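You operate a simulated robot arm through the tools that you are given. There is no shell and no other tool. Be economical: measure what you need, move in short steps, check, and stop when the job is done.

The job below is to be done with a simulated robot arm. You get a single attempt, and the scene is never put back.

JOB
Pull mill one's mushroom button out, reset the fault and restart at 400 rpm.
Fine: turn the speed down before Start; no new fault; leave the other controls as they are.
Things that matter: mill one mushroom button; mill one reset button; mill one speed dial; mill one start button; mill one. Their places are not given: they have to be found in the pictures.

Only the result counts: the job must be done as asked and must still hold three seconds after the hand-in. Knocking over, shifting, dropping, spilling or breaking anything else fails it.

ROBOT AND FRAMES
A 7-joint arm with a two-finger parallel gripper, fixed in place. Base frame: the origin is at the foot of the arm, x ahead of it, y to its left, z up. Readings come in cm, degrees, newtons and seconds.
With the tool pointing down near the work surface it reaches from about 16 to 66 cm from the base axis. Its first joint turns from -66.0 to 66.0 degrees. Payload 2.4 kg.
Tool frame: the origin (TCP) lies between the finger pads and is the grasp point; the fingertips stand 3 cm ahead of it; z points along the fingers, y is the line along which they close. Largest opening 9.4 cm; finger width 2.8, thickness 1; the body of the gripper, 5 by 9.6 cm, starts 5.5 cm behind the TCP.
Orientation is that of the tool frame in the base frame, as a unit quaternion [x, y, z, w]. With the fingers straight down and closing along the base's y, the tool's x points along the base's -x, its y along +y and its z along -z.

CONTROLS
- The arm moves only by the tool servo_tool. Its argument "moves" is a list that holds one entry, the list of rows, each a list of 7 numbers: the shift along the tool's x, y, z in units of 250 mm (1.0 is 250 mm), then the turn, a rotation vector about the tool's x, y, z in units of 45 degrees (1.0 is 45 degrees), then the opening, from 0 (shut) to 1 (fully open). In form: [[[tx, ty, tz, ax, ay, az, gripper], ...]]. A call has 1 to 20 rows; each row is the pose to reach, as a shift and turn from the pose commanded when the call began, along the tool's axes at that moment. A call with a number of a shift or a turn outside -1 to 1 is refused whole. Each row takes 0.2 s and may step no farther than 5 cm and 8.6 degrees from the row before; otherwise, or with a gripper value out of range, the whole call is refused. Where a pose cannot be reached the arm comes as near as it can. A force on the tool above 70 N (or 10 N above the force at the start of the call, whichever is more), or a blocked arm, ends the call early, and 0.2 s more pass. Each finger travels about 15.3 cm/s and halts on what it meets, pressing with about 21 N; the grip force reading is that of the motor and also rises with nothing between the fingers. The clock runs only during rows and for 0.2 s after the last one: add rows that repeat a pose to give the fingers time. It gives the time, the measured TCP pose, the force on the tool (base axes), the opening and the grip force at its end, in the units of the frame above (readings bear some noise).
- Cameras (640 x 400 px; columns grow to the right, rows downward): "scene" is fixed at [4.5, 47.8, 147.01]; the picture's right is [-0.64, -0.77, 0.00], its down [-0.29, 0.24, -0.93] and it looks along [0.71, -0.59, -0.37] (base axes); focal length 348 px, centre (320, 200). "wrist" rides on the gripper at [-3.7, 0, -5.8] in the tool frame; the picture's right is [0.00, -1.00, 0.00], its down [0.97, 0.00, -0.24] and it looks along [0.24, 0.00, 0.97] (tool axes); focal length 218 px, centre (320, 200).
- snapshot(camera): a new picture of that camera. It takes no simulated time.
- pixel_to_xyz(camera, pixels): for up to 12 pixels [column, row] of the newest picture of that camera ("zoom" is the newest enlarged one), the place [x, y, z] in the base frame of the surface seen there, good to about 0.2 cm, but the place of the scene camera against the robot may be out by one fixed shift of up to 1.2 cm in any direction. It takes no simulated time.
- close_up(camera, box): a new picture of the part [left, top, right, bottom] of that camera's present view, enlarged. It takes no simulated time.
- sign_off(): hands the job in; it is judged then, once.

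Go step by step. Measure first, check grasps and placings, and put right what went wrong. The budget is 80 turns and 38 pictures, counting those below and the enlarged ones. Unless the task says otherwise, let go and move clear before handing in, and close with one line.

The tools are called after "Request:" as a command line: name --argument value ..., lists and objects as JSON in quotes. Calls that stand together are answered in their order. servo_tool: Moves the arm, as the interface text tells. Its arguments: {"type":"object","properties":{"moves":{"type":"array","items":{"type":"array","items":{"type":"array","items":{"type":"number"}}}}},"required":["moves"]} The other tools are called the same way: snapshot (camera) takes a picture; pixel_to_xyz (camera, pixels) gives the place of the surface under pixels of a picture; close_up (camera, box) takes an enlarged picture of a part of a camera's view; sign_off () hands the job in.

At the start:

```text
time_s: 0.0
ee_pos: [37.17, 1.21, 134.56]
tool_rot: [0.001, 1.0, -0.001, 0.0]
contact_force: [0.5, 0.7, -0.2]
width: 9.38
gripper_force: 0.2
```

scene: 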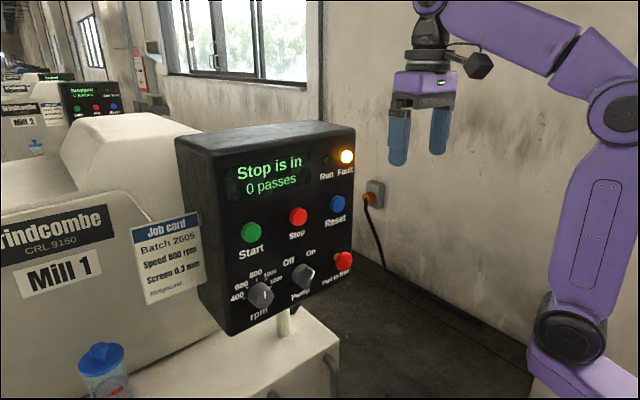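
wrist: 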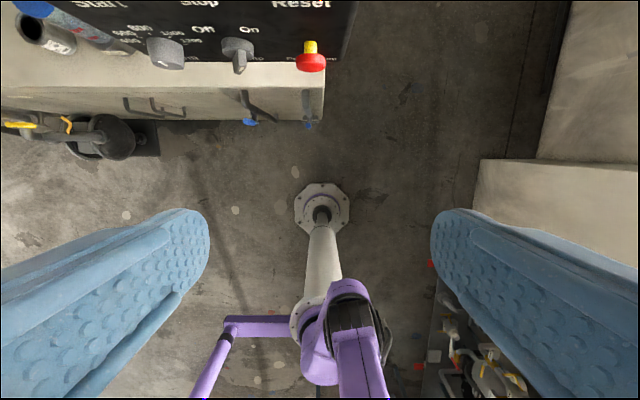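

The panel with Mill 1's controls is around pixels (180-355, 120-335); I'll enlarge it and measure the controls.

Request:
close_up --camera "scene" --box '[170, 110, 370, 340]'

Request:
pixel_to_xyz --camera "scene" --pixels '[[251, 232], [298, 216], [337, 203], [343, 260], [262, 295], [302, 277], [225, 215], [345, 225], [240, 318], [270, 255], [320, 230], [325, 295]]'

Request:
pixel_to_xyz --camera "wrist" --pixels '[[310, 65], [310, 47], [238, 55], [165, 52], [240, 68], [165, 65], [300, 20]]'

```text
1.74 times, centred on (270, 225) of scene
```

zoom: 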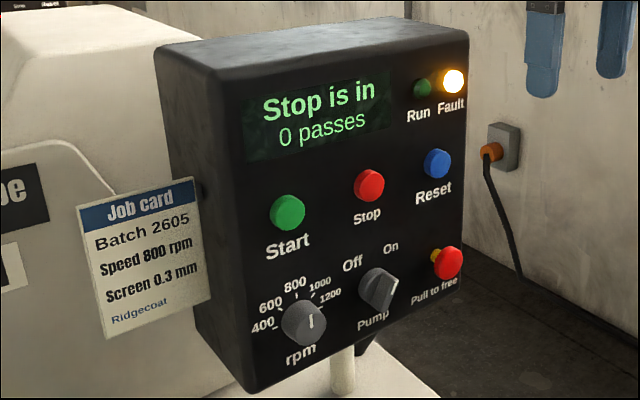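

```text
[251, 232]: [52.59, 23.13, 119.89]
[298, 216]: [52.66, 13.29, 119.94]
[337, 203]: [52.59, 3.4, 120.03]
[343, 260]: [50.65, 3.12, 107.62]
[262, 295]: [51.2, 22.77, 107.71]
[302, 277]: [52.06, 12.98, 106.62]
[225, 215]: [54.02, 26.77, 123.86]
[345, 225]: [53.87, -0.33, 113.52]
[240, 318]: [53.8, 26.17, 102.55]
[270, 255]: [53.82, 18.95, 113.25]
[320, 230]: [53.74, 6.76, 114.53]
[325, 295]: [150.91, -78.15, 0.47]
```

```text
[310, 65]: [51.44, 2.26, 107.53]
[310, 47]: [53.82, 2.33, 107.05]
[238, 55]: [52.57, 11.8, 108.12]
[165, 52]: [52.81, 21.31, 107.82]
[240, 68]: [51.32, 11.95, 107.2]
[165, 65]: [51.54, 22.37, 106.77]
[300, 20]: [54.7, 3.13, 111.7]
```

The panel face is at x≈54, facing the robot. The mushroom is at about (51, 2.5, 107.5), and the dial sits past 1200 or so with its mark pointing down. I'll tilt the tool to point along +x in two calls.

Request:
servo_tool --moves '[[[0.02, 0, 0.05, 0, -0.17, 0, 1], [0.04, 0, 0.1, 0, -0.34, 0, 1], [0.06, 0, 0.15, 0, -0.51, 0, 1], [0.08, 0, 0.2, 0, -0.68, 0, 1], [0.1, 0, 0.25, 0, -0.85, 0, 1], [0.12, 0, 0.3, 0, -1, 0, 1]]]'

```text
time_s: 1.4
ee_pos: [34.06, 1.17, 126.96]
tool_rot: [0.001, 0.924, -0.001, 0.383]
contact_force: [-0.2, 0.1, -0.3]
width: 9.4
gripper_force: 0.0
```

It has tilted 45° cleanly, now at z≈127. I'll do the second half while lowering about 10 cm.

Request:
servo_tool --moves '[[[0.05, 0, 0.05, 0, -0.17, 0, 1], [0.1, 0, 0.1, 0, -0.34, 0, 1], [0.15, 0, 0.15, 0, -0.51, 0, 1], [0.2, 0, 0.2, 0, -0.68, 0, 1], [0.25, 0, 0.25, 0, -0.85, 0, 1], [0.28, 0, 0.28, 0, -1, 0, 1], [0.28, 0, 0.28, 0, -1, 0, 1]]]'

Request:
snapshot --camera "wrist"

```text
time_s: 3.0
ee_pos: [34.51, 0.02, 122.01]
tool_rot: [0.007, 0.881, -0.005, 0.473]
contact_force: [-0.5, -0.4, 0.7]
width: 9.38
gripper_force: 0.0
out of reach, approached as far as the arm can: row 3, 4, 5, 6, 7
```

```text
34 pictures are left
```

wrist: 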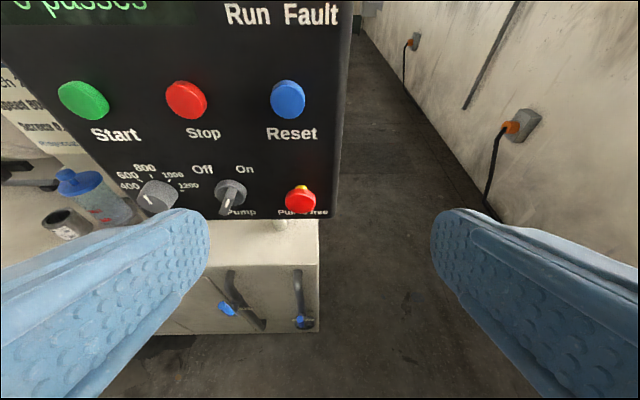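

It stalled at about 56° tilt, since the wrist is too close to the base. I'll move forward and see what reference the commanded pose uses.

Request:
servo_tool --moves '[[[0, 0, 0.1, 0, 0, 0, 1], [0, 0, 0.2, 0, 0, 0, 1], [0, 0, 0.3, 0, 0, 0, 1], [0, 0, 0.3, 0, 0, 0, 1]]]'

```text
time_s: 4.0
ee_pos: [40.52, -0.34, 117.7]
tool_rot: [0.006, 0.881, -0.004, 0.472]
contact_force: [0.4, 0.3, 0.1]
width: 9.41
gripper_force: 0.0
```

The command reference is the reached pose. Now at x=40.5, I'll rotate the remaining ~33.6°.

Request:
servo_tool --moves '[[[0, 0, 0, 0, -0.15, 0, 1], [0, 0, 0, 0, -0.3, 0, 1], [0, 0, 0, 0, -0.45, 0, 1], [0, 0, 0, 0, -0.6, 0, 1], [0, 0, 0, 0, -0.747, 0, 1], [0, 0, 0, 0, -0.747, 0, 1]]]'

Request:
snapshot --camera "wrist"

```text
time_s: 5.4
ee_pos: [41.58, 0.5, 118.02]
tool_rot: [0.005, 0.707, -0.006, 0.708]
contact_force: [-0.5, -0.2, 0.2]
width: 9.43
gripper_force: 0.1
out of reach, approached as far as the arm can: row 5, 6
```

```text
33 pictures are left
```

wrist: 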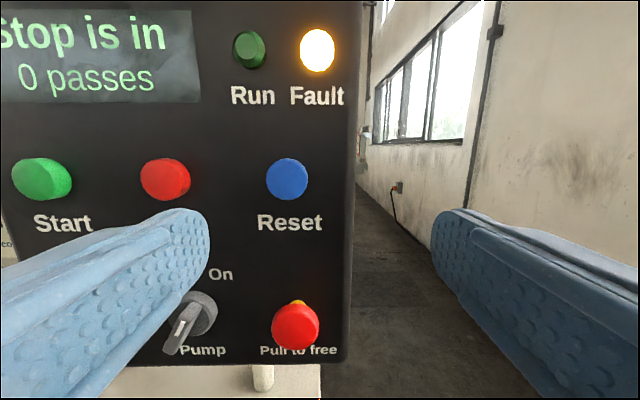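

The tool is now level along +x and sees the panel squarely. I'll measure the mushroom (295,328), the reset (287,178) and the other controls from the wrist.

Request:
pixel_to_xyz --camera "wrist" --pixels '[[295, 328], [275, 328], [317, 328], [295, 345], [297, 302], [287, 178], [165, 180], [42, 180], [185, 335], [330, 260], [240, 190], [205, 315]]'

Request:
close_up --camera "wrist" --box '[220, 260, 370, 380]'

```text
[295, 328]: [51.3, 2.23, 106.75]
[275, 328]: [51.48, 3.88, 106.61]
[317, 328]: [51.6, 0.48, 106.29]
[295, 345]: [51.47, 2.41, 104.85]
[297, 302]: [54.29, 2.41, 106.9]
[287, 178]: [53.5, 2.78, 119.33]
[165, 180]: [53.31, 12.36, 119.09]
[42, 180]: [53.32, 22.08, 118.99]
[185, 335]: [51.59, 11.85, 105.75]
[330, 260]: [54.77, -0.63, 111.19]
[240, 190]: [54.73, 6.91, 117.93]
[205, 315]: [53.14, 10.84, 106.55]
```

```text
3.33 times, centred on (295, 320) of wrist
```

zoom: 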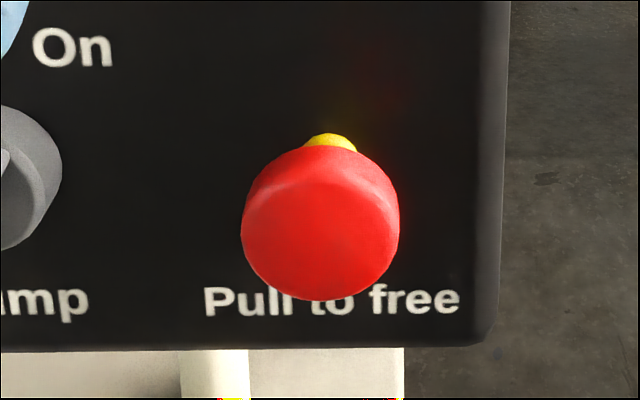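

The mushroom head's centre is at about (51.3 front, 2.3, 106.7), with the panel face at x≈54.75. I'll check how far the ledge below reaches toward the robot.

Request:
pixel_to_xyz --camera "scene" --pixels '[[300, 335], [260, 375], [325, 350], [310, 325], [200, 390], [102, 350], [105, 380]]'

Request:
pixel_to_xyz --camera "wrist" --pixels '[[290, 355], [290, 370], [290, 390], [200, 380], [130, 385]]'

Request:
snapshot --camera "scene"

```text
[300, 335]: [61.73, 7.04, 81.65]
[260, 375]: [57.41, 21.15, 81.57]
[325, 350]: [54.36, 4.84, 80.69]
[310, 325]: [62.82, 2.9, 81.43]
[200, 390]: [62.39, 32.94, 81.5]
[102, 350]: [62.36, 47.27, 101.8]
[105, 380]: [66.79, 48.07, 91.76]
```

```text
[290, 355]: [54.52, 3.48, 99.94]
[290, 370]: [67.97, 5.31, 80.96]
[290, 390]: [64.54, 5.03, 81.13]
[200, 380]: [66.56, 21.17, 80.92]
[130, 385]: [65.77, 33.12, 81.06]
```

```text
31 pictures are left
```

scene: 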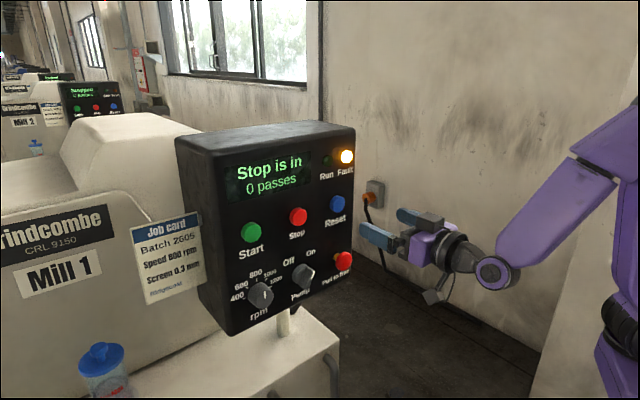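

There's plenty of room below (ledge at z≈81). I'll line up in front of the mushroom with the fingers partly open, staying back at x≈44.

Request:
servo_tool --moves '[[[0.12, 0.02, 0.025, 0, 0, 0, 0.7], [0.24, 0.04, 0.05, 0, 0, 0, 0.7], [0.36, 0.06, 0.075, 0, 0, 0, 0.7], [0.453, 0.072, 0.1, 0, 0, 0, 0.7], [0.453, 0.072, 0.1, 0, 0, 0, 0.7]]]'

Request:
snapshot --camera "wrist"

```text
time_s: 6.6
ee_pos: [45.24, 3.94, 109.27]
tool_rot: [0.003, 0.708, -0.007, 0.707]
contact_force: [-0.2, 0.1, -0.2]
width: 6.57
gripper_force: 0.0
out of reach, approached as far as the arm can: row 3, 4, 5
```

```text
30 pictures are left
```

wrist: 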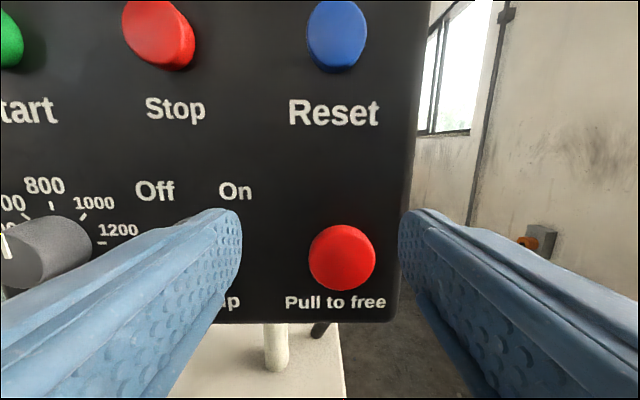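

It came to (45.2, 3.9, 109.3), limited by reach close in. I'll adjust y and z while going forward to x≈47 (tips at 50, short of the head).

Request:
servo_tool --moves '[[[0, -0.033, 0.04, 0, 0, 0, 0.7], [0.05, -0.066, 0.07, 0, 0, 0, 0.7], [0.099, -0.066, 0.07, 0, 0, 0, 0.7], [0.099, -0.066, 0.07, 0, 0, 0, 0.7]]]'

Request:
snapshot --camera "wrist"

```text
time_s: 7.6
ee_pos: [48.05, 3.46, 108.25]
tool_rot: [0.004, 0.708, -0.01, 0.706]
contact_force: [-0.6, 0.6, -0.8]
width: 6.57
gripper_force: 0.1
out of reach, approached as far as the arm can: row 2, 3, 4
```

```text
29 pictures are left
```

wrist: 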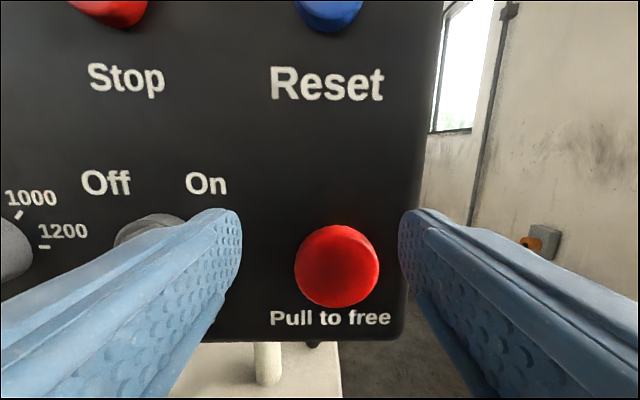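

The head is at (337,265), slightly right of centre and below it. I'll continue with y first, then forward and down a little.

Request:
servo_tool --moves '[[[0, -0.035, 0.0, 0, 0, 0, 0.7], [0, -0.035, 0.06, 0, 0, 0, 0.7], [0.02, -0.035, 0.11, 0, 0, 0, 0.7], [0.05, -0.035, 0.12, 0, 0, 0, 0.7], [0.05, -0.035, 0.12, 0, 0, 0, 0.7]]]'

Request:
snapshot --camera "wrist"

```text
time_s: 8.8
ee_pos: [51.01, 2.5, 107.2]
tool_rot: [0.003, 0.708, -0.01, 0.706]
contact_force: [0.5, -0.4, 0.2]
width: 6.59
gripper_force: 0.1
out of reach, approached as far as the arm can: row 1
```

```text
28 pictures are left
```

wrist: 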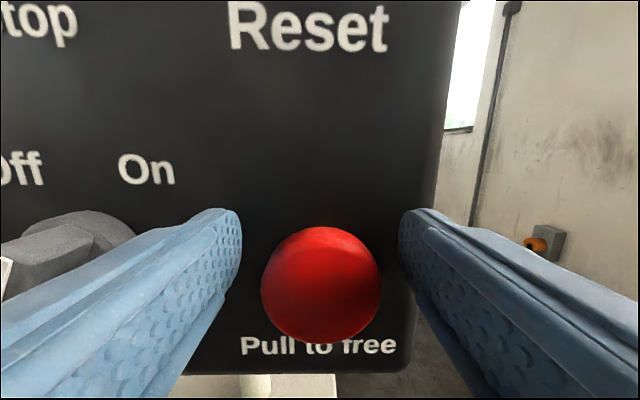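

Tips are at x≈54, just short of the panel, and the head (321,285) is centred between the fingers. I'll lower 0.5 cm and close.

Request:
servo_tool --moves '[[[0.02, 0, 0, 0, 0, 0, 0.7], [0.02, 0, 0, 0, 0, 0, 0.2], [0.02, 0, 0, 0, 0, 0, 0.2], [0.02, 0, 0, 0, 0, 0, 0.2], [0.02, 0, 0, 0, 0, 0, 0.2]]]'

```text
time_s: 10.0
ee_pos: [51.4, 2.46, 106.88]
tool_rot: [0.006, 0.708, -0.012, 0.707]
contact_force: [0.0, -21.0, 3.2]
width: 4.54
gripper_force: 45.2
out of reach, approached as far as the arm can: row 1, 2, 3, 4, 5
```

The tool feels -21 N in y at width 4.54, so it seems only the right finger is touching. I'll look.

Request:
snapshot --camera "wrist"

```text
27 pictures are left
```

wrist: 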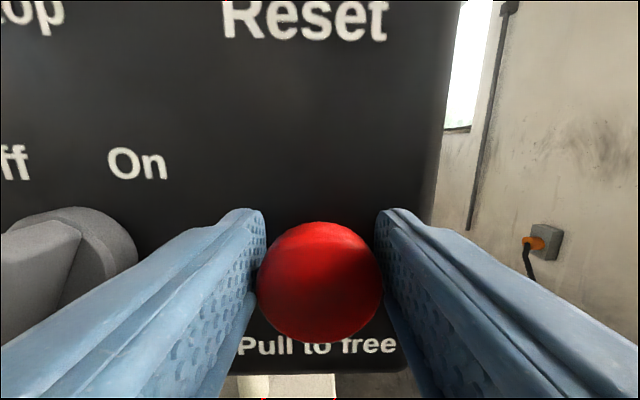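

The right finger touches the head (right edge ~383) while the left has a small gap. I'll shift the tool ~0.4 cm toward -y with the fingers closing.

Request:
servo_tool --moves '[[[0, -0.008, 0, 0, 0, 0, 0.2], [0, -0.016, 0, 0, 0, 0, 0.2], [0, -0.016, 0, 0, 0, 0, 0.2], [0, -0.016, 0, 0, 0, 0, 0.2]]]'

```text
time_s: 11.0
ee_pos: [51.22, 2.5, 106.86]
tool_rot: [0.004, 0.71, -0.011, 0.704]
contact_force: [4.3, -12.1, -18.2]
width: 4.49
gripper_force: 45.4
```

Width holds at 4.49 with a motor force of 45 N, so it may be gripped on both sides. I'll pull back gently by ~2 cm and check.

Request:
servo_tool --moves '[[[0, 0, -0.02, 0, 0, 0, 0.2], [0, 0, -0.04, 0, 0, 0, 0.2], [0, 0, -0.06, 0, 0, 0, 0.2], [0, 0, -0.08, 0, 0, 0, 0.2]]]'

Request:
snapshot --camera "wrist"

Request:
close_up --camera "scene" --box '[170, 110, 370, 340]'

```text
time_s: 12.0
ee_pos: [49.61, 2.53, 107.76]
tool_rot: [0.01, 0.706, -0.014, 0.708]
contact_force: [-3.7, -28.8, -5.9]
width: 4.04
gripper_force: 18.6
out of reach, approached as far as the arm can: row 1, 2, 3, 4
```

```text
26 pictures are left
```

wrist: 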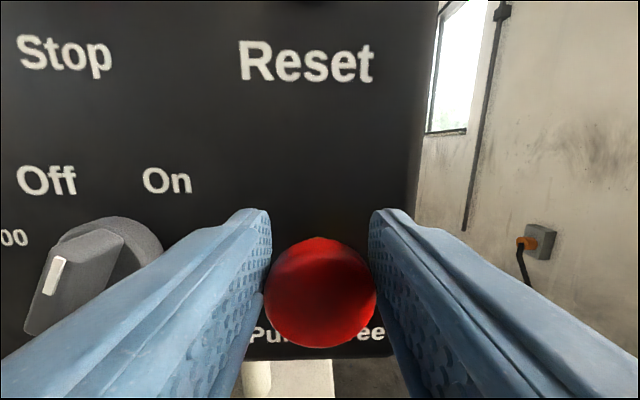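

```text
1.74 times, centred on (270, 225) of scene
```

zoom: 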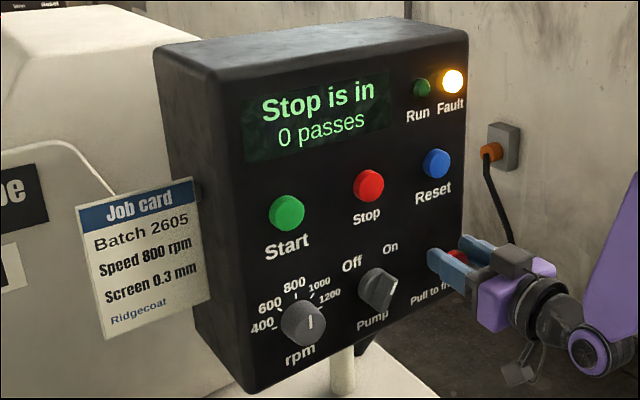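

The fingers slid along the head because the arm was at its reach limit and drifted upward. I'll open, back off, and pitch the tool ~30° down, where the reach is freer.

Request:
servo_tool --moves '[[[0, 0, 0, 0, 0, 0, 0.7], [0, 0, 0, 0, 0, 0, 0.7], [-0.03, 0, 0, 0, 0.17, 0, 0.7], [-0.06, 0, -0.05, 0, 0.34, 0, 0.7], [-0.09, 0, -0.1, 0, 0.51, 0, 0.7], [-0.1, 0, -0.12, 0, 0.66, 0, 0.7], [-0.1, 0, -0.12, 0, 0.66, 0, 0.7]]]'

Request:
snapshot --camera "wrist"

```text
time_s: 13.6
ee_pos: [46.63, 3.4, 110.2]
tool_rot: [0.006, 0.865, -0.005, 0.501]
contact_force: [-0.9, 0.3, 0.3]
width: 6.62
gripper_force: 0.2
```

```text
24 pictures are left
```

wrist: 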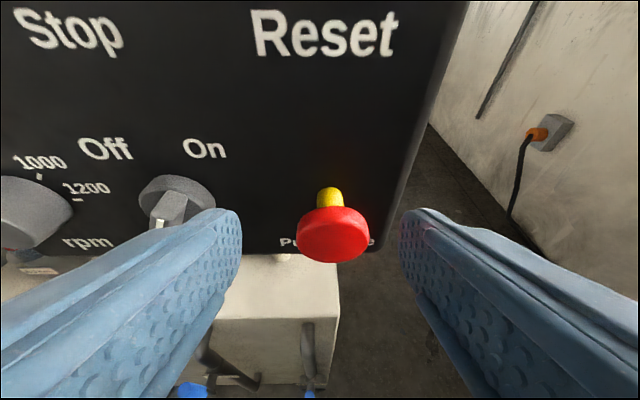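

No reach trouble now. I'll measure the head and stem from this view and check whether anything moved.

Request:
pixel_to_xyz --camera "wrist" --pixels '[[333, 244], [300, 235], [367, 235], [332, 212], [330, 204], [330, 191], [320, 198], [342, 198], [333, 258], [330, 180]]'

Request:
close_up --camera "wrist" --box '[270, 160, 400, 280]'

```text
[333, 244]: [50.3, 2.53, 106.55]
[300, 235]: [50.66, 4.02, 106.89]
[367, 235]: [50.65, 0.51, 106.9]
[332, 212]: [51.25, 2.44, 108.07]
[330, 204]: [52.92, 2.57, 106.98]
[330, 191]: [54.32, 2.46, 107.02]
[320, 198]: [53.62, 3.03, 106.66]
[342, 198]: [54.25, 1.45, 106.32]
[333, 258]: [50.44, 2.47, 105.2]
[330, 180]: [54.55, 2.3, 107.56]
```

```text
3.33 times, centred on (335, 220) of wrist
```

zoom: 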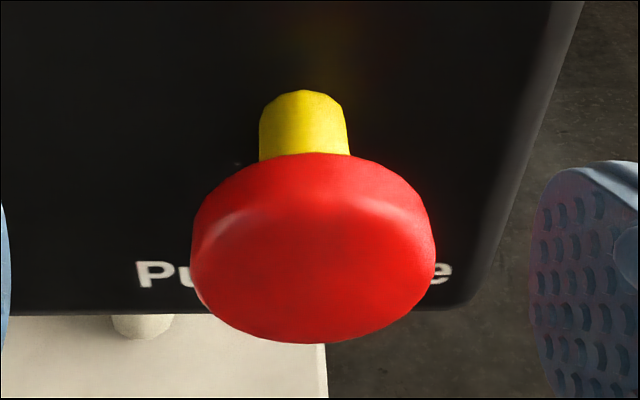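

The head front is now at x≈50.3 (it was 51.3), so it came out about 1 cm. I'll check the display.

Request:
close_up --camera "scene" --box '[170, 110, 370, 340]'

```text
1.74 times, centred on (270, 225) of scene
```

zoom: 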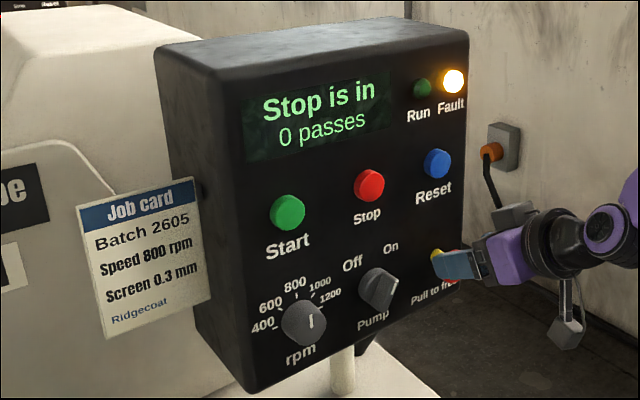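

The display still says Stop is in, so it needs more pull. I'll grasp again, head centre (51.1, 2.3, 106.6), better centred.

Request:
servo_tool --moves '[[[0.035, -0.044, 0.0, 0, 0, 0, 0.7], [0.035, -0.044, 0.1, 0, 0, 0, 0.7], [0.035, -0.044, 0.204, 0, 0, 0, 0.7], [0.035, -0.044, 0.204, 0, 0, 0, 0.7]]]'

Request:
snapshot --camera "wrist"

```text
time_s: 14.6
ee_pos: [50.46, 1.71, 106.88]
tool_rot: [0.008, 0.865, -0.005, 0.502]
contact_force: [-0.1, 0.0, 0.2]
width: 6.57
gripper_force: 0.0
```

```text
21 pictures are left
```

wrist: 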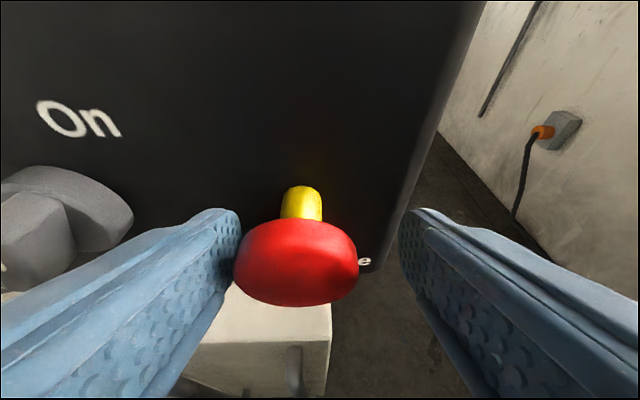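

The head (296,262) is now left of centre by ~0.7 cm. I'll shift +y and close.

Request:
servo_tool --moves '[[[0, 0.028, 0, 0, 0, 0, 0.7], [0, 0.028, 0, 0, 0, 0, 0.7], [0, 0.028, 0, 0, 0, 0, 0.2], [0, 0.028, 0, 0, 0, 0, 0.2], [0, 0.028, 0, 0, 0, 0, 0.2], [0, 0.028, 0, 0, 0, 0, 0.2]]]'

Request:
snapshot --camera "wrist"

```text
time_s: 16.0
ee_pos: [50.41, 2.5, 106.86]
tool_rot: [0.005, 0.864, -0.004, 0.503]
contact_force: [0.7, 0.4, -1.4]
width: 4.47
gripper_force: 44.1
```

```text
20 pictures are left
```

wrist: 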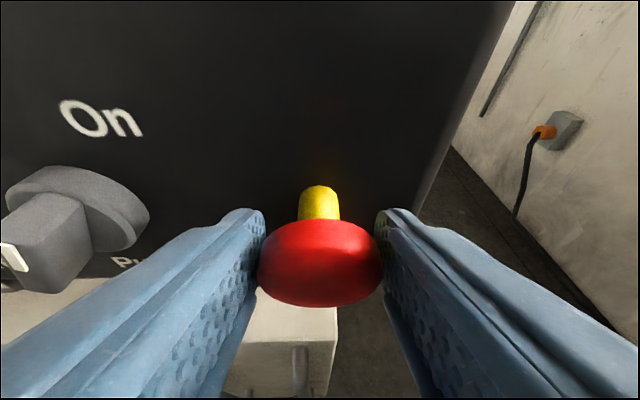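

It's a symmetric grip now (width 4.47, no side force). I'll pull straight along -x by 2.5 cm.

Request:
servo_tool --moves '[[[0.01, 0, -0.017, 0, 0, 0, 0.2], [0.02, 0, -0.034, 0, 0, 0, 0.2], [0.03, 0, -0.051, 0, 0, 0, 0.2], [0.04, 0, -0.068, 0, 0, 0, 0.2], [0.05, 0, -0.085, 0, 0, 0, 0.2]]]'

Request:
close_up --camera "scene" --box '[170, 110, 370, 340]'

```text
time_s: 17.2
ee_pos: [48.53, 2.48, 106.9]
tool_rot: [0.008, 0.863, -0.005, 0.505]
contact_force: [39.2, -2.2, -4.7]
width: 4.16
gripper_force: 45.2
```

```text
1.74 times, centred on (270, 225) of scene
```

zoom: 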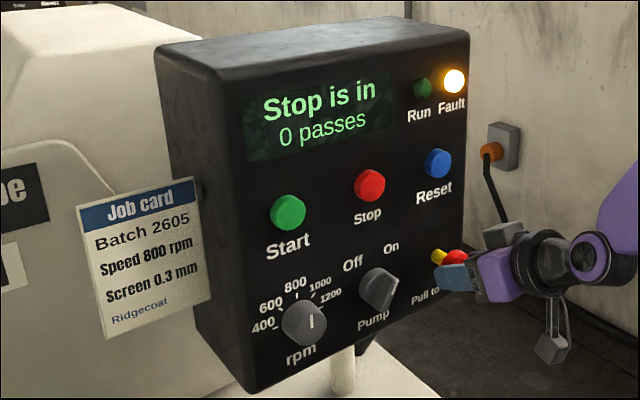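

The tool moved ~1.9 cm with 39 N resisting, and the display hasn't changed yet. I'll look at the head from the wrist before pulling further.

Request:
snapshot --camera "wrist"

Request:
pixel_to_xyz --camera "wrist" --pixels '[[320, 270], [320, 290], [318, 250], [320, 260], [320, 280], [320, 205]]'

```text
18 pictures are left
```

wrist: 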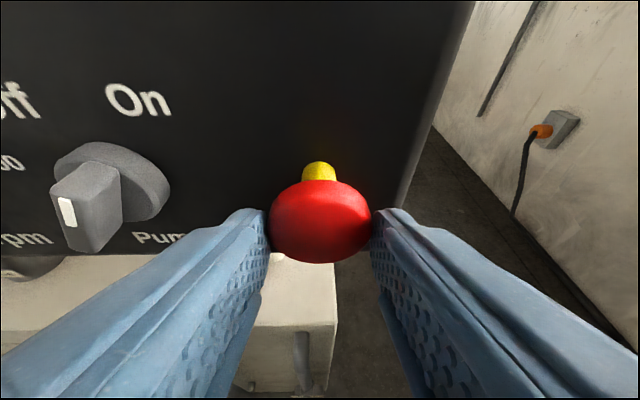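

```text
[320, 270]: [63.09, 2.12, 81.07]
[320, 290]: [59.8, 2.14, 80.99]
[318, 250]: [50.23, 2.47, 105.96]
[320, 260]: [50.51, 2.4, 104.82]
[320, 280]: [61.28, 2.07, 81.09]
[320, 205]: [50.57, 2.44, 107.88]
```

The head front is still at ~50.2 and the fingers slid to its edge, so it looks to be at its end stop. I'll release, back off, and look at the display again.

Request:
servo_tool --moves '[[[0, 0, 0, 0, 0, 0, 0.7], [0, 0, 0, 0, 0, 0, 0.7], [0, 0, -0.08, 0, 0, 0, 0.7], [-0.05, 0, -0.15, 0, 0, 0, 0.7], [-0.05, 0, -0.15, 0, 0, 0, 0.7]]]'

Request:
close_up --camera "scene" --box '[230, 120, 370, 310]'

Request:
pixel_to_xyz --camera "scene" --pixels '[[343, 260], [345, 262], [337, 258]]'

```text
time_s: 18.4
ee_pos: [45.58, 2.59, 109.68]
tool_rot: [0.006, 0.865, -0.005, 0.502]
contact_force: [-0.2, 0.4, -1.1]
width: 6.58
gripper_force: 0.1
```

```text
2.11 times, centred on (300, 215) of scene
```

zoom: 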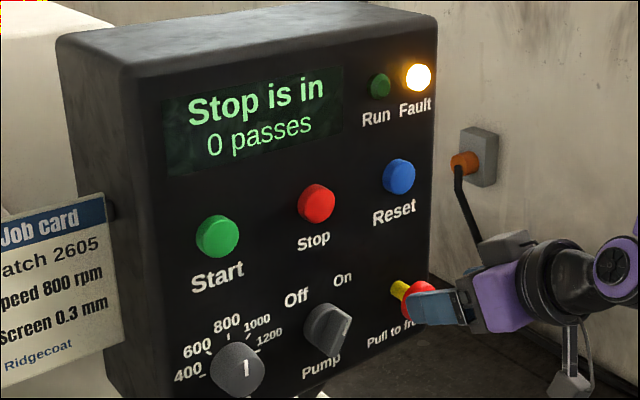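

```text
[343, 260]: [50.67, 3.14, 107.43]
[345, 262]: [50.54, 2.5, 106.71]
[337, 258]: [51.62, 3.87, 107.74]
```

The yellow stem clearly shows longer now, but the display still reads "Stop is in". I'll measure the head again from the wrist.

Request:
snapshot --camera "wrist"

Request:
pixel_to_xyz --camera "wrist" --pixels '[[318, 240], [318, 232], [318, 225], [318, 245], [318, 206], [318, 202], [318, 198], [318, 194], [318, 190], [318, 170]]'

```text
16 pictures are left
```

wrist: 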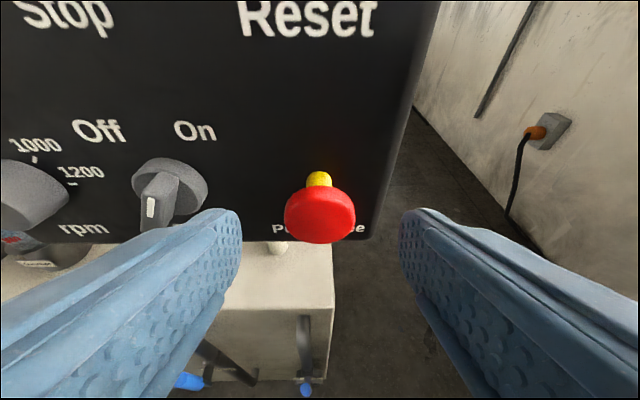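

```text
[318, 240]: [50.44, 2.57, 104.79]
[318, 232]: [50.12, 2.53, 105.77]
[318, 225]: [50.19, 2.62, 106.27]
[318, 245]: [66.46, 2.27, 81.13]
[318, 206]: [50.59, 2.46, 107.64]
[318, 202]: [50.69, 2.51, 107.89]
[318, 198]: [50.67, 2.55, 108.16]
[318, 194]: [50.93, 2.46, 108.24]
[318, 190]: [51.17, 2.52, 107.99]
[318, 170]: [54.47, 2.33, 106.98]
```

The head front sits at x≈50.15, about 1.2 cm out and firmly stopped, so the display is probably waiting for Reset. I'll raise the closed fingers to in front of the blue Reset button (53.5, 2.7, 119.3).

Request:
servo_tool --moves '[[[-0.1, 0, -0.03, 0, 0, 0, 0], [-0.2, 0, -0.06, 0, 0, 0, 0], [-0.3, 0, -0.09, 0, 0, 0, 0], [-0.391, 0, -0.114, 0, 0, 0, 0], [-0.391, 0, -0.114, 0, 0, 0, 0]]]'

Request:
snapshot --camera "wrist"

Request:
pixel_to_xyz --camera "wrist" --pixels '[[320, 190], [320, 200], [310, 200], [330, 200], [320, 210], [320, 180]]'

```text
time_s: 19.6
ee_pos: [47.88, 2.83, 119.58]
tool_rot: [0.006, 0.865, -0.004, 0.502]
contact_force: [-0.1, 0.1, 0.4]
width: 0.0
gripper_force: 20.7
```

```text
15 pictures are left
```

wrist: 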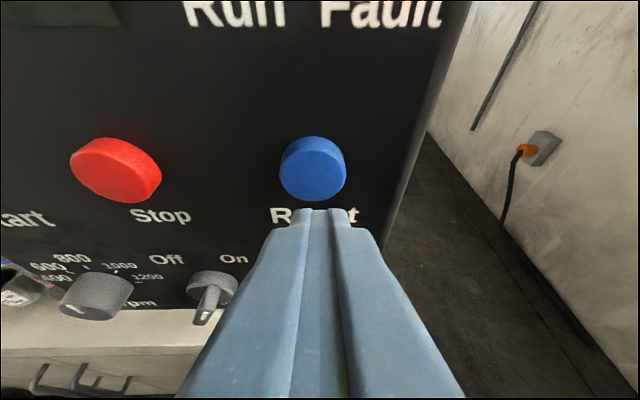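

```text
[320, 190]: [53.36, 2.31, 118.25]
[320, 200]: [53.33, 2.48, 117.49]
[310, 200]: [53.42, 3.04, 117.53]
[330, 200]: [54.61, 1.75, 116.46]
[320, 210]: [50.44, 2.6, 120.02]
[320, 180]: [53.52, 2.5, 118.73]
```

The fingertip's upper edge is at about (51, 2.6, 119.8), with the blue face at x≈53.4. I'll press gently along +x.

Request:
servo_tool --moves '[[[-0.009, -0.006, 0.064, 0, 0, 0, 0], [-0.023, -0.006, 0.088, 0, 0, 0, 0], [-0.033, -0.006, 0.106, 0, 0, 0, 0], [-0.037, -0.006, 0.113, 0, 0, 0, 0], [-0.037, -0.006, 0.113, 0, 0, 0, 0]]]'

Request:
close_up --camera "scene" --box '[230, 120, 370, 310]'

```text
time_s: 20.8
ee_pos: [50.76, 2.42, 119.13]
tool_rot: [0.005, 0.865, -0.003, 0.502]
contact_force: [-19.4, 1.8, 6.1]
width: 0.0
gripper_force: 21.0
```

```text
2.11 times, centred on (300, 215) of scene
```

zoom: 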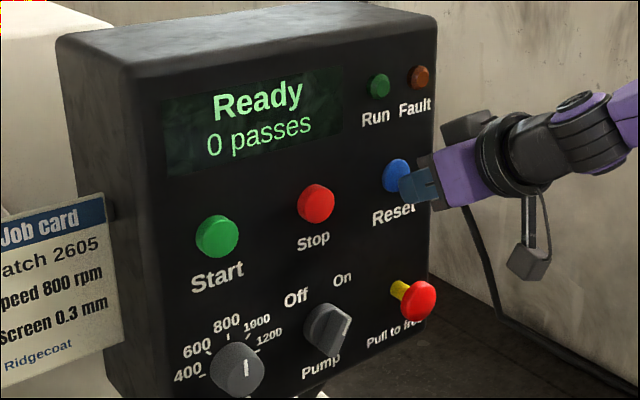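

The display now reads "Ready" and the fault lamp is off. I'll back off and move in front of the speed dial.

Request:
servo_tool --moves '[[[0.08, 0, -0.139, 0, 0, 0, 0], [0.12, 0.12, -0.16, 0, 0, 0, 0], [0.17, 0.28, -0.14, 0, 0, 0, 0], [0.22, 0.44, -0.11, 0, 0, 0, 0], [0.27, 0.6, -0.08, 0, 0, 0, 0.5], [0.34, 0.76, -0.058, 0, 0, 0, 0.5], [0.34, 0.76, -0.058, 0, 0, 0, 0.5]]]'

Request:
snapshot --camera "wrist"

```text
time_s: 22.4
ee_pos: [45.58, 21.63, 112.33]
tool_rot: [0.008, 0.865, -0.006, 0.502]
contact_force: [0.1, 0.7, -0.6]
width: 4.71
gripper_force: 0.1
```

```text
13 pictures are left
```

wrist: 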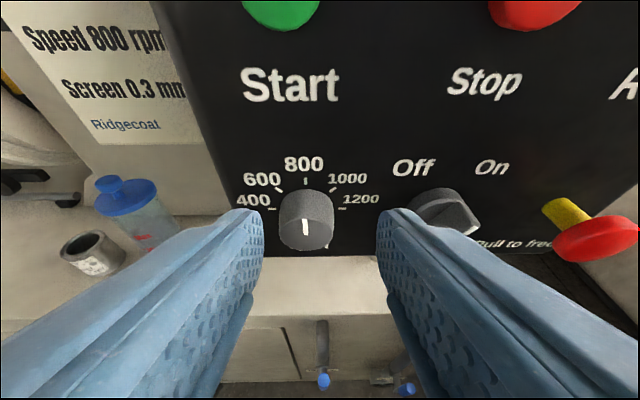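

Request:
close_up --camera "wrist" --box '[235, 145, 385, 265]'

Request:
pixel_to_xyz --camera "wrist" --pixels '[[305, 235], [305, 222], [305, 205], [280, 225], [333, 225], [285, 205], [328, 205], [305, 248], [272, 209], [342, 209], [305, 181], [305, 193]]'

```text
3.33 times, centred on (310, 205) of wrist
```

zoom: 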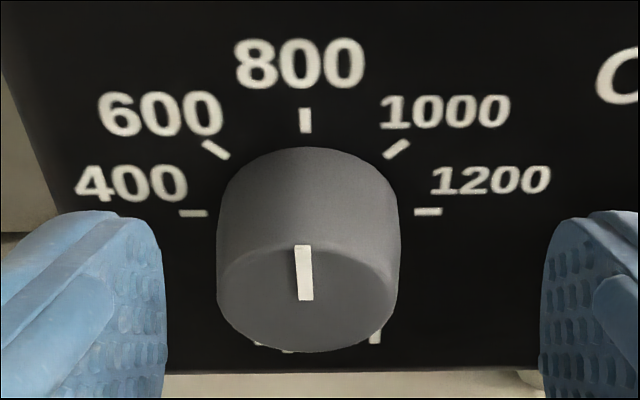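

```text
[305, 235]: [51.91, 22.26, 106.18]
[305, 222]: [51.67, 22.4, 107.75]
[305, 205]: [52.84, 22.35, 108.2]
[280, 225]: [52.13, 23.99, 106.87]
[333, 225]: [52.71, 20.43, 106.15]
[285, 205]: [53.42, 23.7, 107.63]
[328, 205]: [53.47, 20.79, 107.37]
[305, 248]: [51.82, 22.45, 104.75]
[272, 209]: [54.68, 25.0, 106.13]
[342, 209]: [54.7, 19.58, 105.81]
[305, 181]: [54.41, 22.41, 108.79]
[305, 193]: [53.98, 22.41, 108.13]
```

The dial is a round knob with its mark up at 800, front face x≈51.8, axis at about (y 22.3, z 106.3). 400 is 90° to the left (counterclockwise). I'll level the tool in front of it.

Request:
servo_tool --moves '[[[0.024, 0.006, 0.02, 0, -0.14, 0, 0.7], [0.048, 0.012, 0.045, 0, -0.28, 0, 0.7], [0.072, 0.018, 0.07, 0, -0.42, 0, 0.7], [0.096, 0.024, 0.1, 0, -0.56, 0, 0.7], [0.121, 0.028, 0.134, 0, -0.665, 0, 0.7], [0.121, 0.028, 0.134, 0, -0.665, 0, 0.7]]]'

Request:
snapshot --camera "wrist"

```text
time_s: 23.8
ee_pos: [47.06, 22.11, 108.1]
tool_rot: [0.005, 0.704, -0.005, 0.71]
contact_force: [0.7, 0.3, -0.1]
width: 6.57
gripper_force: 0.0
```

```text
11 pictures are left
```

wrist: 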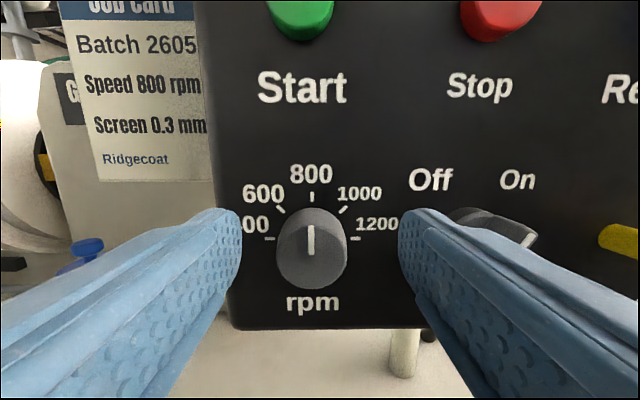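

No reach limit here. I'll measure the knob face precisely.

Request:
pixel_to_xyz --camera "wrist" --pixels '[[312, 255], [282, 255], [342, 255], [312, 227], [312, 285], [268, 239], [355, 239], [312, 242], [470, 225], [525, 240], [330, 50], [302, 25]]'

```text
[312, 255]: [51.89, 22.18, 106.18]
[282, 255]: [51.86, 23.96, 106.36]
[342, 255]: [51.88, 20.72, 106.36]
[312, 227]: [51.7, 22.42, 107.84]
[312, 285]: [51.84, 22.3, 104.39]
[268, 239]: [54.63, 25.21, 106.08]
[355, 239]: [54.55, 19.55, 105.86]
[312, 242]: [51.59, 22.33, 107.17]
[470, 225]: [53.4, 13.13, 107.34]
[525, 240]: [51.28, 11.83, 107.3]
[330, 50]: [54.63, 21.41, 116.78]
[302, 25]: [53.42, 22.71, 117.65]
```

Knob centre is (22.35, 106.15). I'll align, advance to x≈51 and close on it.

Request:
servo_tool --moves '[[[0.078, 0.01, 0.02, 0, 0, 0, 0.7], [0.078, 0.01, 0.09, 0, 0, 0, 0.7], [0.078, 0.01, 0.156, 0, 0, 0, 0.7], [0.078, 0.01, 0.156, 0, 0, 0, 0.7], [0.078, 0.01, 0.156, 0, 0, 0, 0.25], [0.078, 0.01, 0.156, 0, 0, 0, 0.25], [0.078, 0.01, 0.156, 0, 0, 0, 0.25]]]'

Request:
snapshot --camera "wrist"

```text
time_s: 25.4
ee_pos: [51.03, 22.59, 106.15]
tool_rot: [0.002, 0.705, -0.003, 0.71]
contact_force: [13.7, 18.7, -1.5]
width: 4.1
gripper_force: 45.4
```

```text
10 pictures are left
```

wrist: 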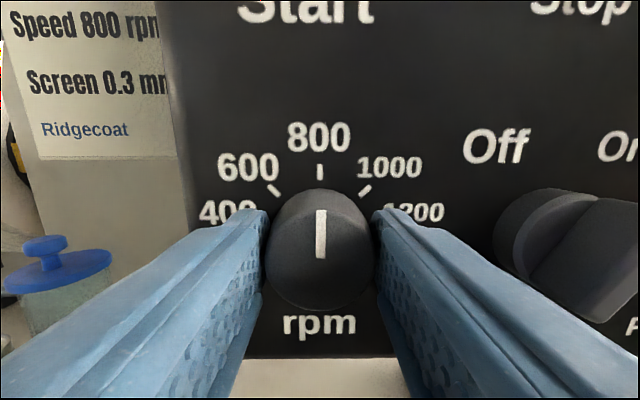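

The knob is gripped (width 4.1) with a little side load. I'll turn counterclockwise 45° with a slight y correction.

Request:
servo_tool --moves '[[[0, -0.006, 0, 0, 0, -0.16, 0.25], [0, -0.008, 0, 0, 0, -0.33, 0.25], [0, -0.008, 0, 0, 0, -0.5, 0.25], [0, -0.008, 0, 0, 0, -0.67, 0.25], [0, -0.008, 0, 0, 0, -0.84, 0.25], [0, -0.008, 0, 0, 0, -1, 0.25], [0, -0.008, 0, 0, 0, -1, 0.25]]]'

Request:
snapshot --camera "wrist"

```text
time_s: 27.0
ee_pos: [50.91, 22.75, 106.25]
tool_rot: [-0.271, 0.652, -0.273, 0.653]
contact_force: [19.3, 30.6, -8.8]
width: 4.06
gripper_force: 45.2
```

```text
9 pictures are left
```

wrist: 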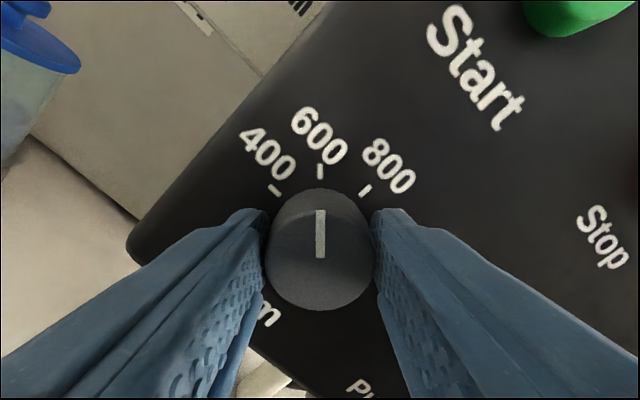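

The mark now sits at the 600 tick with no slip. The +y load shows my y correction was the wrong way, so I'll correct by +0.5 cm and turn the other 45°.

Request:
servo_tool --moves '[[[-0.011, 0.017, 0.005, 0, 0, 0, 0.25], [-0.011, 0.017, 0.005, 0, 0, -0.17, 0.25], [-0.011, 0.017, 0.005, 0, 0, -0.34, 0.25], [-0.011, 0.017, 0.005, 0, 0, -0.51, 0.25], [-0.011, 0.017, 0.005, 0, 0, -0.68, 0.25], [-0.011, 0.017, 0.005, 0, 0, -0.85, 0.25], [-0.011, 0.017, 0.005, 0, 0, -1, 0.25], [-0.011, 0.017, 0.005, 0, 0, -1, 0.25]]]'

Request:
snapshot --camera "wrist"

```text
time_s: 28.8
ee_pos: [50.85, 22.69, 106.01]
tool_rot: [0.497, -0.501, 0.506, -0.495]
contact_force: [-33.1, -0.2, -5.9]
width: 4.1
gripper_force: 45.3
```

```text
8 pictures are left
```

wrist: 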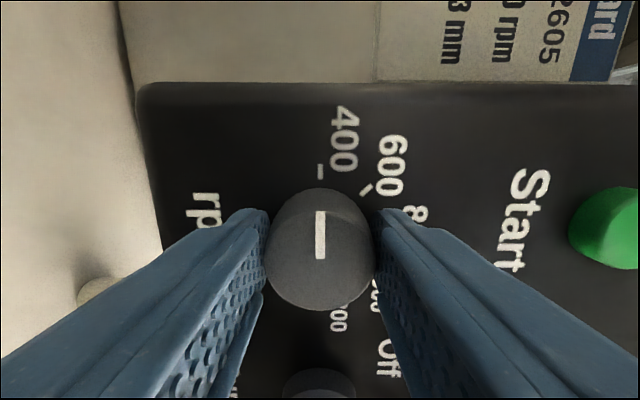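

The mark points at 400. I'll release, back straight off, then rise to in front of the Start button with the fingers closed.

Request:
servo_tool --moves '[[[0, 0, 0, 0, 0, 0, 0.7], [0, 0, 0, 0, 0, 0, 0.7], [0, 0, -0.06, 0, 0, 0, 0.7], [0, 0, -0.16, 0, 0, 0, 0.7], [0, -0.15, -0.16, 0, 0, 0, 0.2], [0, -0.3, -0.16, 0, 0, 0, 0], [0, -0.42, -0.16, 0, 0, 0, 0], [0.01, -0.51, -0.16, 0, 0, 0, 0], [0.01, -0.51, -0.16, 0, 0, 0, 0]]]'

Request:
snapshot --camera "wrist"

Request:
close_up --camera "scene" --box '[170, 110, 370, 340]'

```text
time_s: 30.8
ee_pos: [47.32, 22.63, 118.67]
tool_rot: [0.495, -0.503, 0.506, -0.496]
contact_force: [-0.1, -0.7, 0.6]
width: 0.0
gripper_force: 21.2
```

```text
7 pictures are left
```

wrist: 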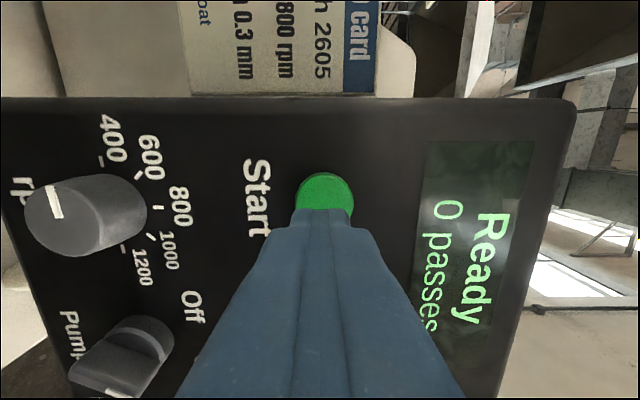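

```text
1.74 times, centred on (270, 225) of scene
```

zoom: 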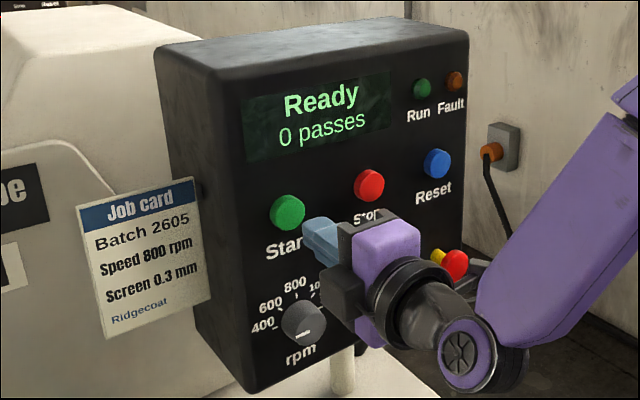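

Start (325,190) lies in line with the fingertips and the display is Ready. I'll check the dial mark closely and measure Start.

Request:
close_up --camera "wrist" --box '[0, 90, 200, 270]'

Request:
pixel_to_xyz --camera "wrist" --pixels '[[325, 178], [325, 195], [305, 195], [345, 195], [320, 215], [53, 190], [60, 215], [85, 215], [102, 162]]'

```text
2.22 times, centred on (100, 180) of wrist
```

zoom: 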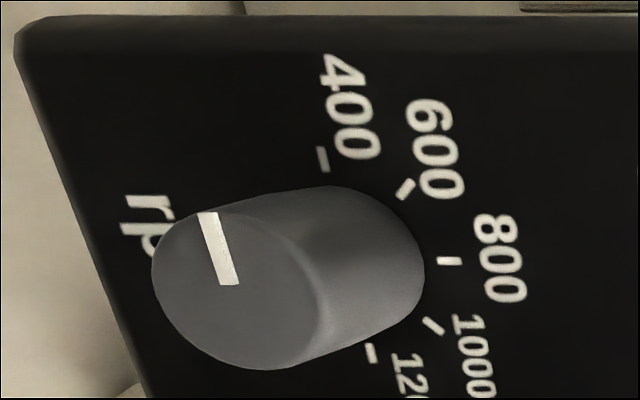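

```text
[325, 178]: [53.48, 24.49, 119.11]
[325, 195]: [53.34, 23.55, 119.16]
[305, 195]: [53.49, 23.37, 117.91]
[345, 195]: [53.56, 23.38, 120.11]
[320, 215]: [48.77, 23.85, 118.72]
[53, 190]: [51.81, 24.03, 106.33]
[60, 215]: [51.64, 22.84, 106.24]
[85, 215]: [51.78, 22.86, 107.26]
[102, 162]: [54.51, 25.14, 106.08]
```

The mark is horizontal (y 22.8→24.0 at z≈106.3), exactly 400. I'll press Start (22.6, 119.05) and retract.

Request:
servo_tool --moves '[[[0, -0.014, 0.06, 0, 0, 0, 0], [0, -0.014, 0.115, 0, 0, 0, 0], [0, -0.014, 0.132, 0, 0, 0, 0], [0, -0.014, 0.147, 0, 0, 0, 0], [0, -0.014, 0.147, 0, 0, 0, 0], [0, -0.014, 0.1, 0, 0, 0, 0], [0, -0.014, 0, 0, 0, 0, 0]]]'

Request:
close_up --camera "scene" --box '[170, 110, 370, 340]'

```text
time_s: 32.4
ee_pos: [47.07, 22.81, 119.09]
tool_rot: [0.495, -0.502, 0.505, -0.497]
contact_force: [-0.2, -0.5, -0.2]
width: 0.01
gripper_force: 20.8
```

```text
1.74 times, centred on (270, 225) of scene
```

zoom: 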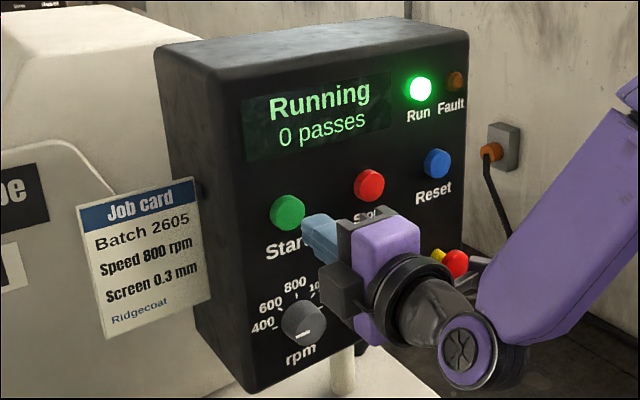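

It reads "Running" with the Run lamp lit and no fault. I'll back off a bit more, wait, and check that it holds.

Request:
servo_tool --moves '[[[0, 0, -0.06, 0, 0, 0, 0], [0, 0, -0.1, 0, 0, 0, 0], [0, 0, -0.1, 0, 0, 0, 0], [0, 0, -0.1, 0, 0, 0, 0], [0, 0, -0.1, 0, 0, 0, 0], [0, 0, -0.1, 0, 0, 0, 0], [0, 0, -0.1, 0, 0, 0, 0], [0, 0, -0.1, 0, 0, 0, 0], [0, 0, -0.1, 0, 0, 0, 0], [0, 0, -0.1, 0, 0, 0, 0], [0, 0, -0.1, 0, 0, 0, 0], [0, 0, -0.1, 0, 0, 0, 0], [0, 0, -0.1, 0, 0, 0, 0], [0, 0, -0.1, 0, 0, 0, 0], [0, 0, -0.1, 0, 0, 0, 0]]]'

Request:
snapshot --camera "scene"

```text
time_s: 35.6
ee_pos: [44.7, 22.66, 119.13]
tool_rot: [0.495, -0.502, 0.505, -0.497]
contact_force: [-0.5, 0.3, 1.0]
width: 0.0
gripper_force: 20.9
```

```text
3 pictures are left
```

scene: 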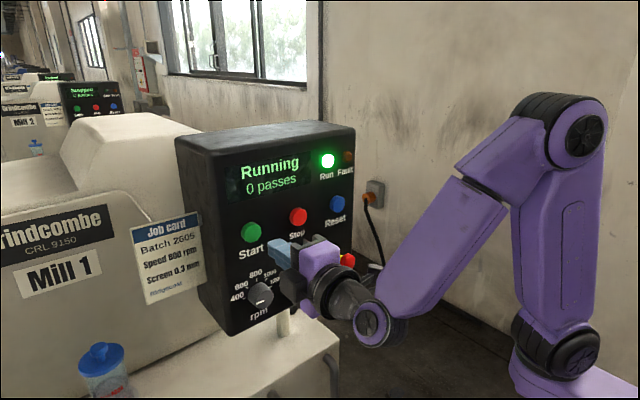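

Three seconds later it still reads "Running", the Run lamp is lit at (328,160), the fault lamp is off and the arm is clear. I'm handing in.

Request:
sign_off

```text
The job is handed in.
```

Mill one is running with the dial at 400 rpm: I pulled the mushroom button out, reset the fault and turned the speed down before Start, and no new fault had appeared about three seconds after Start.
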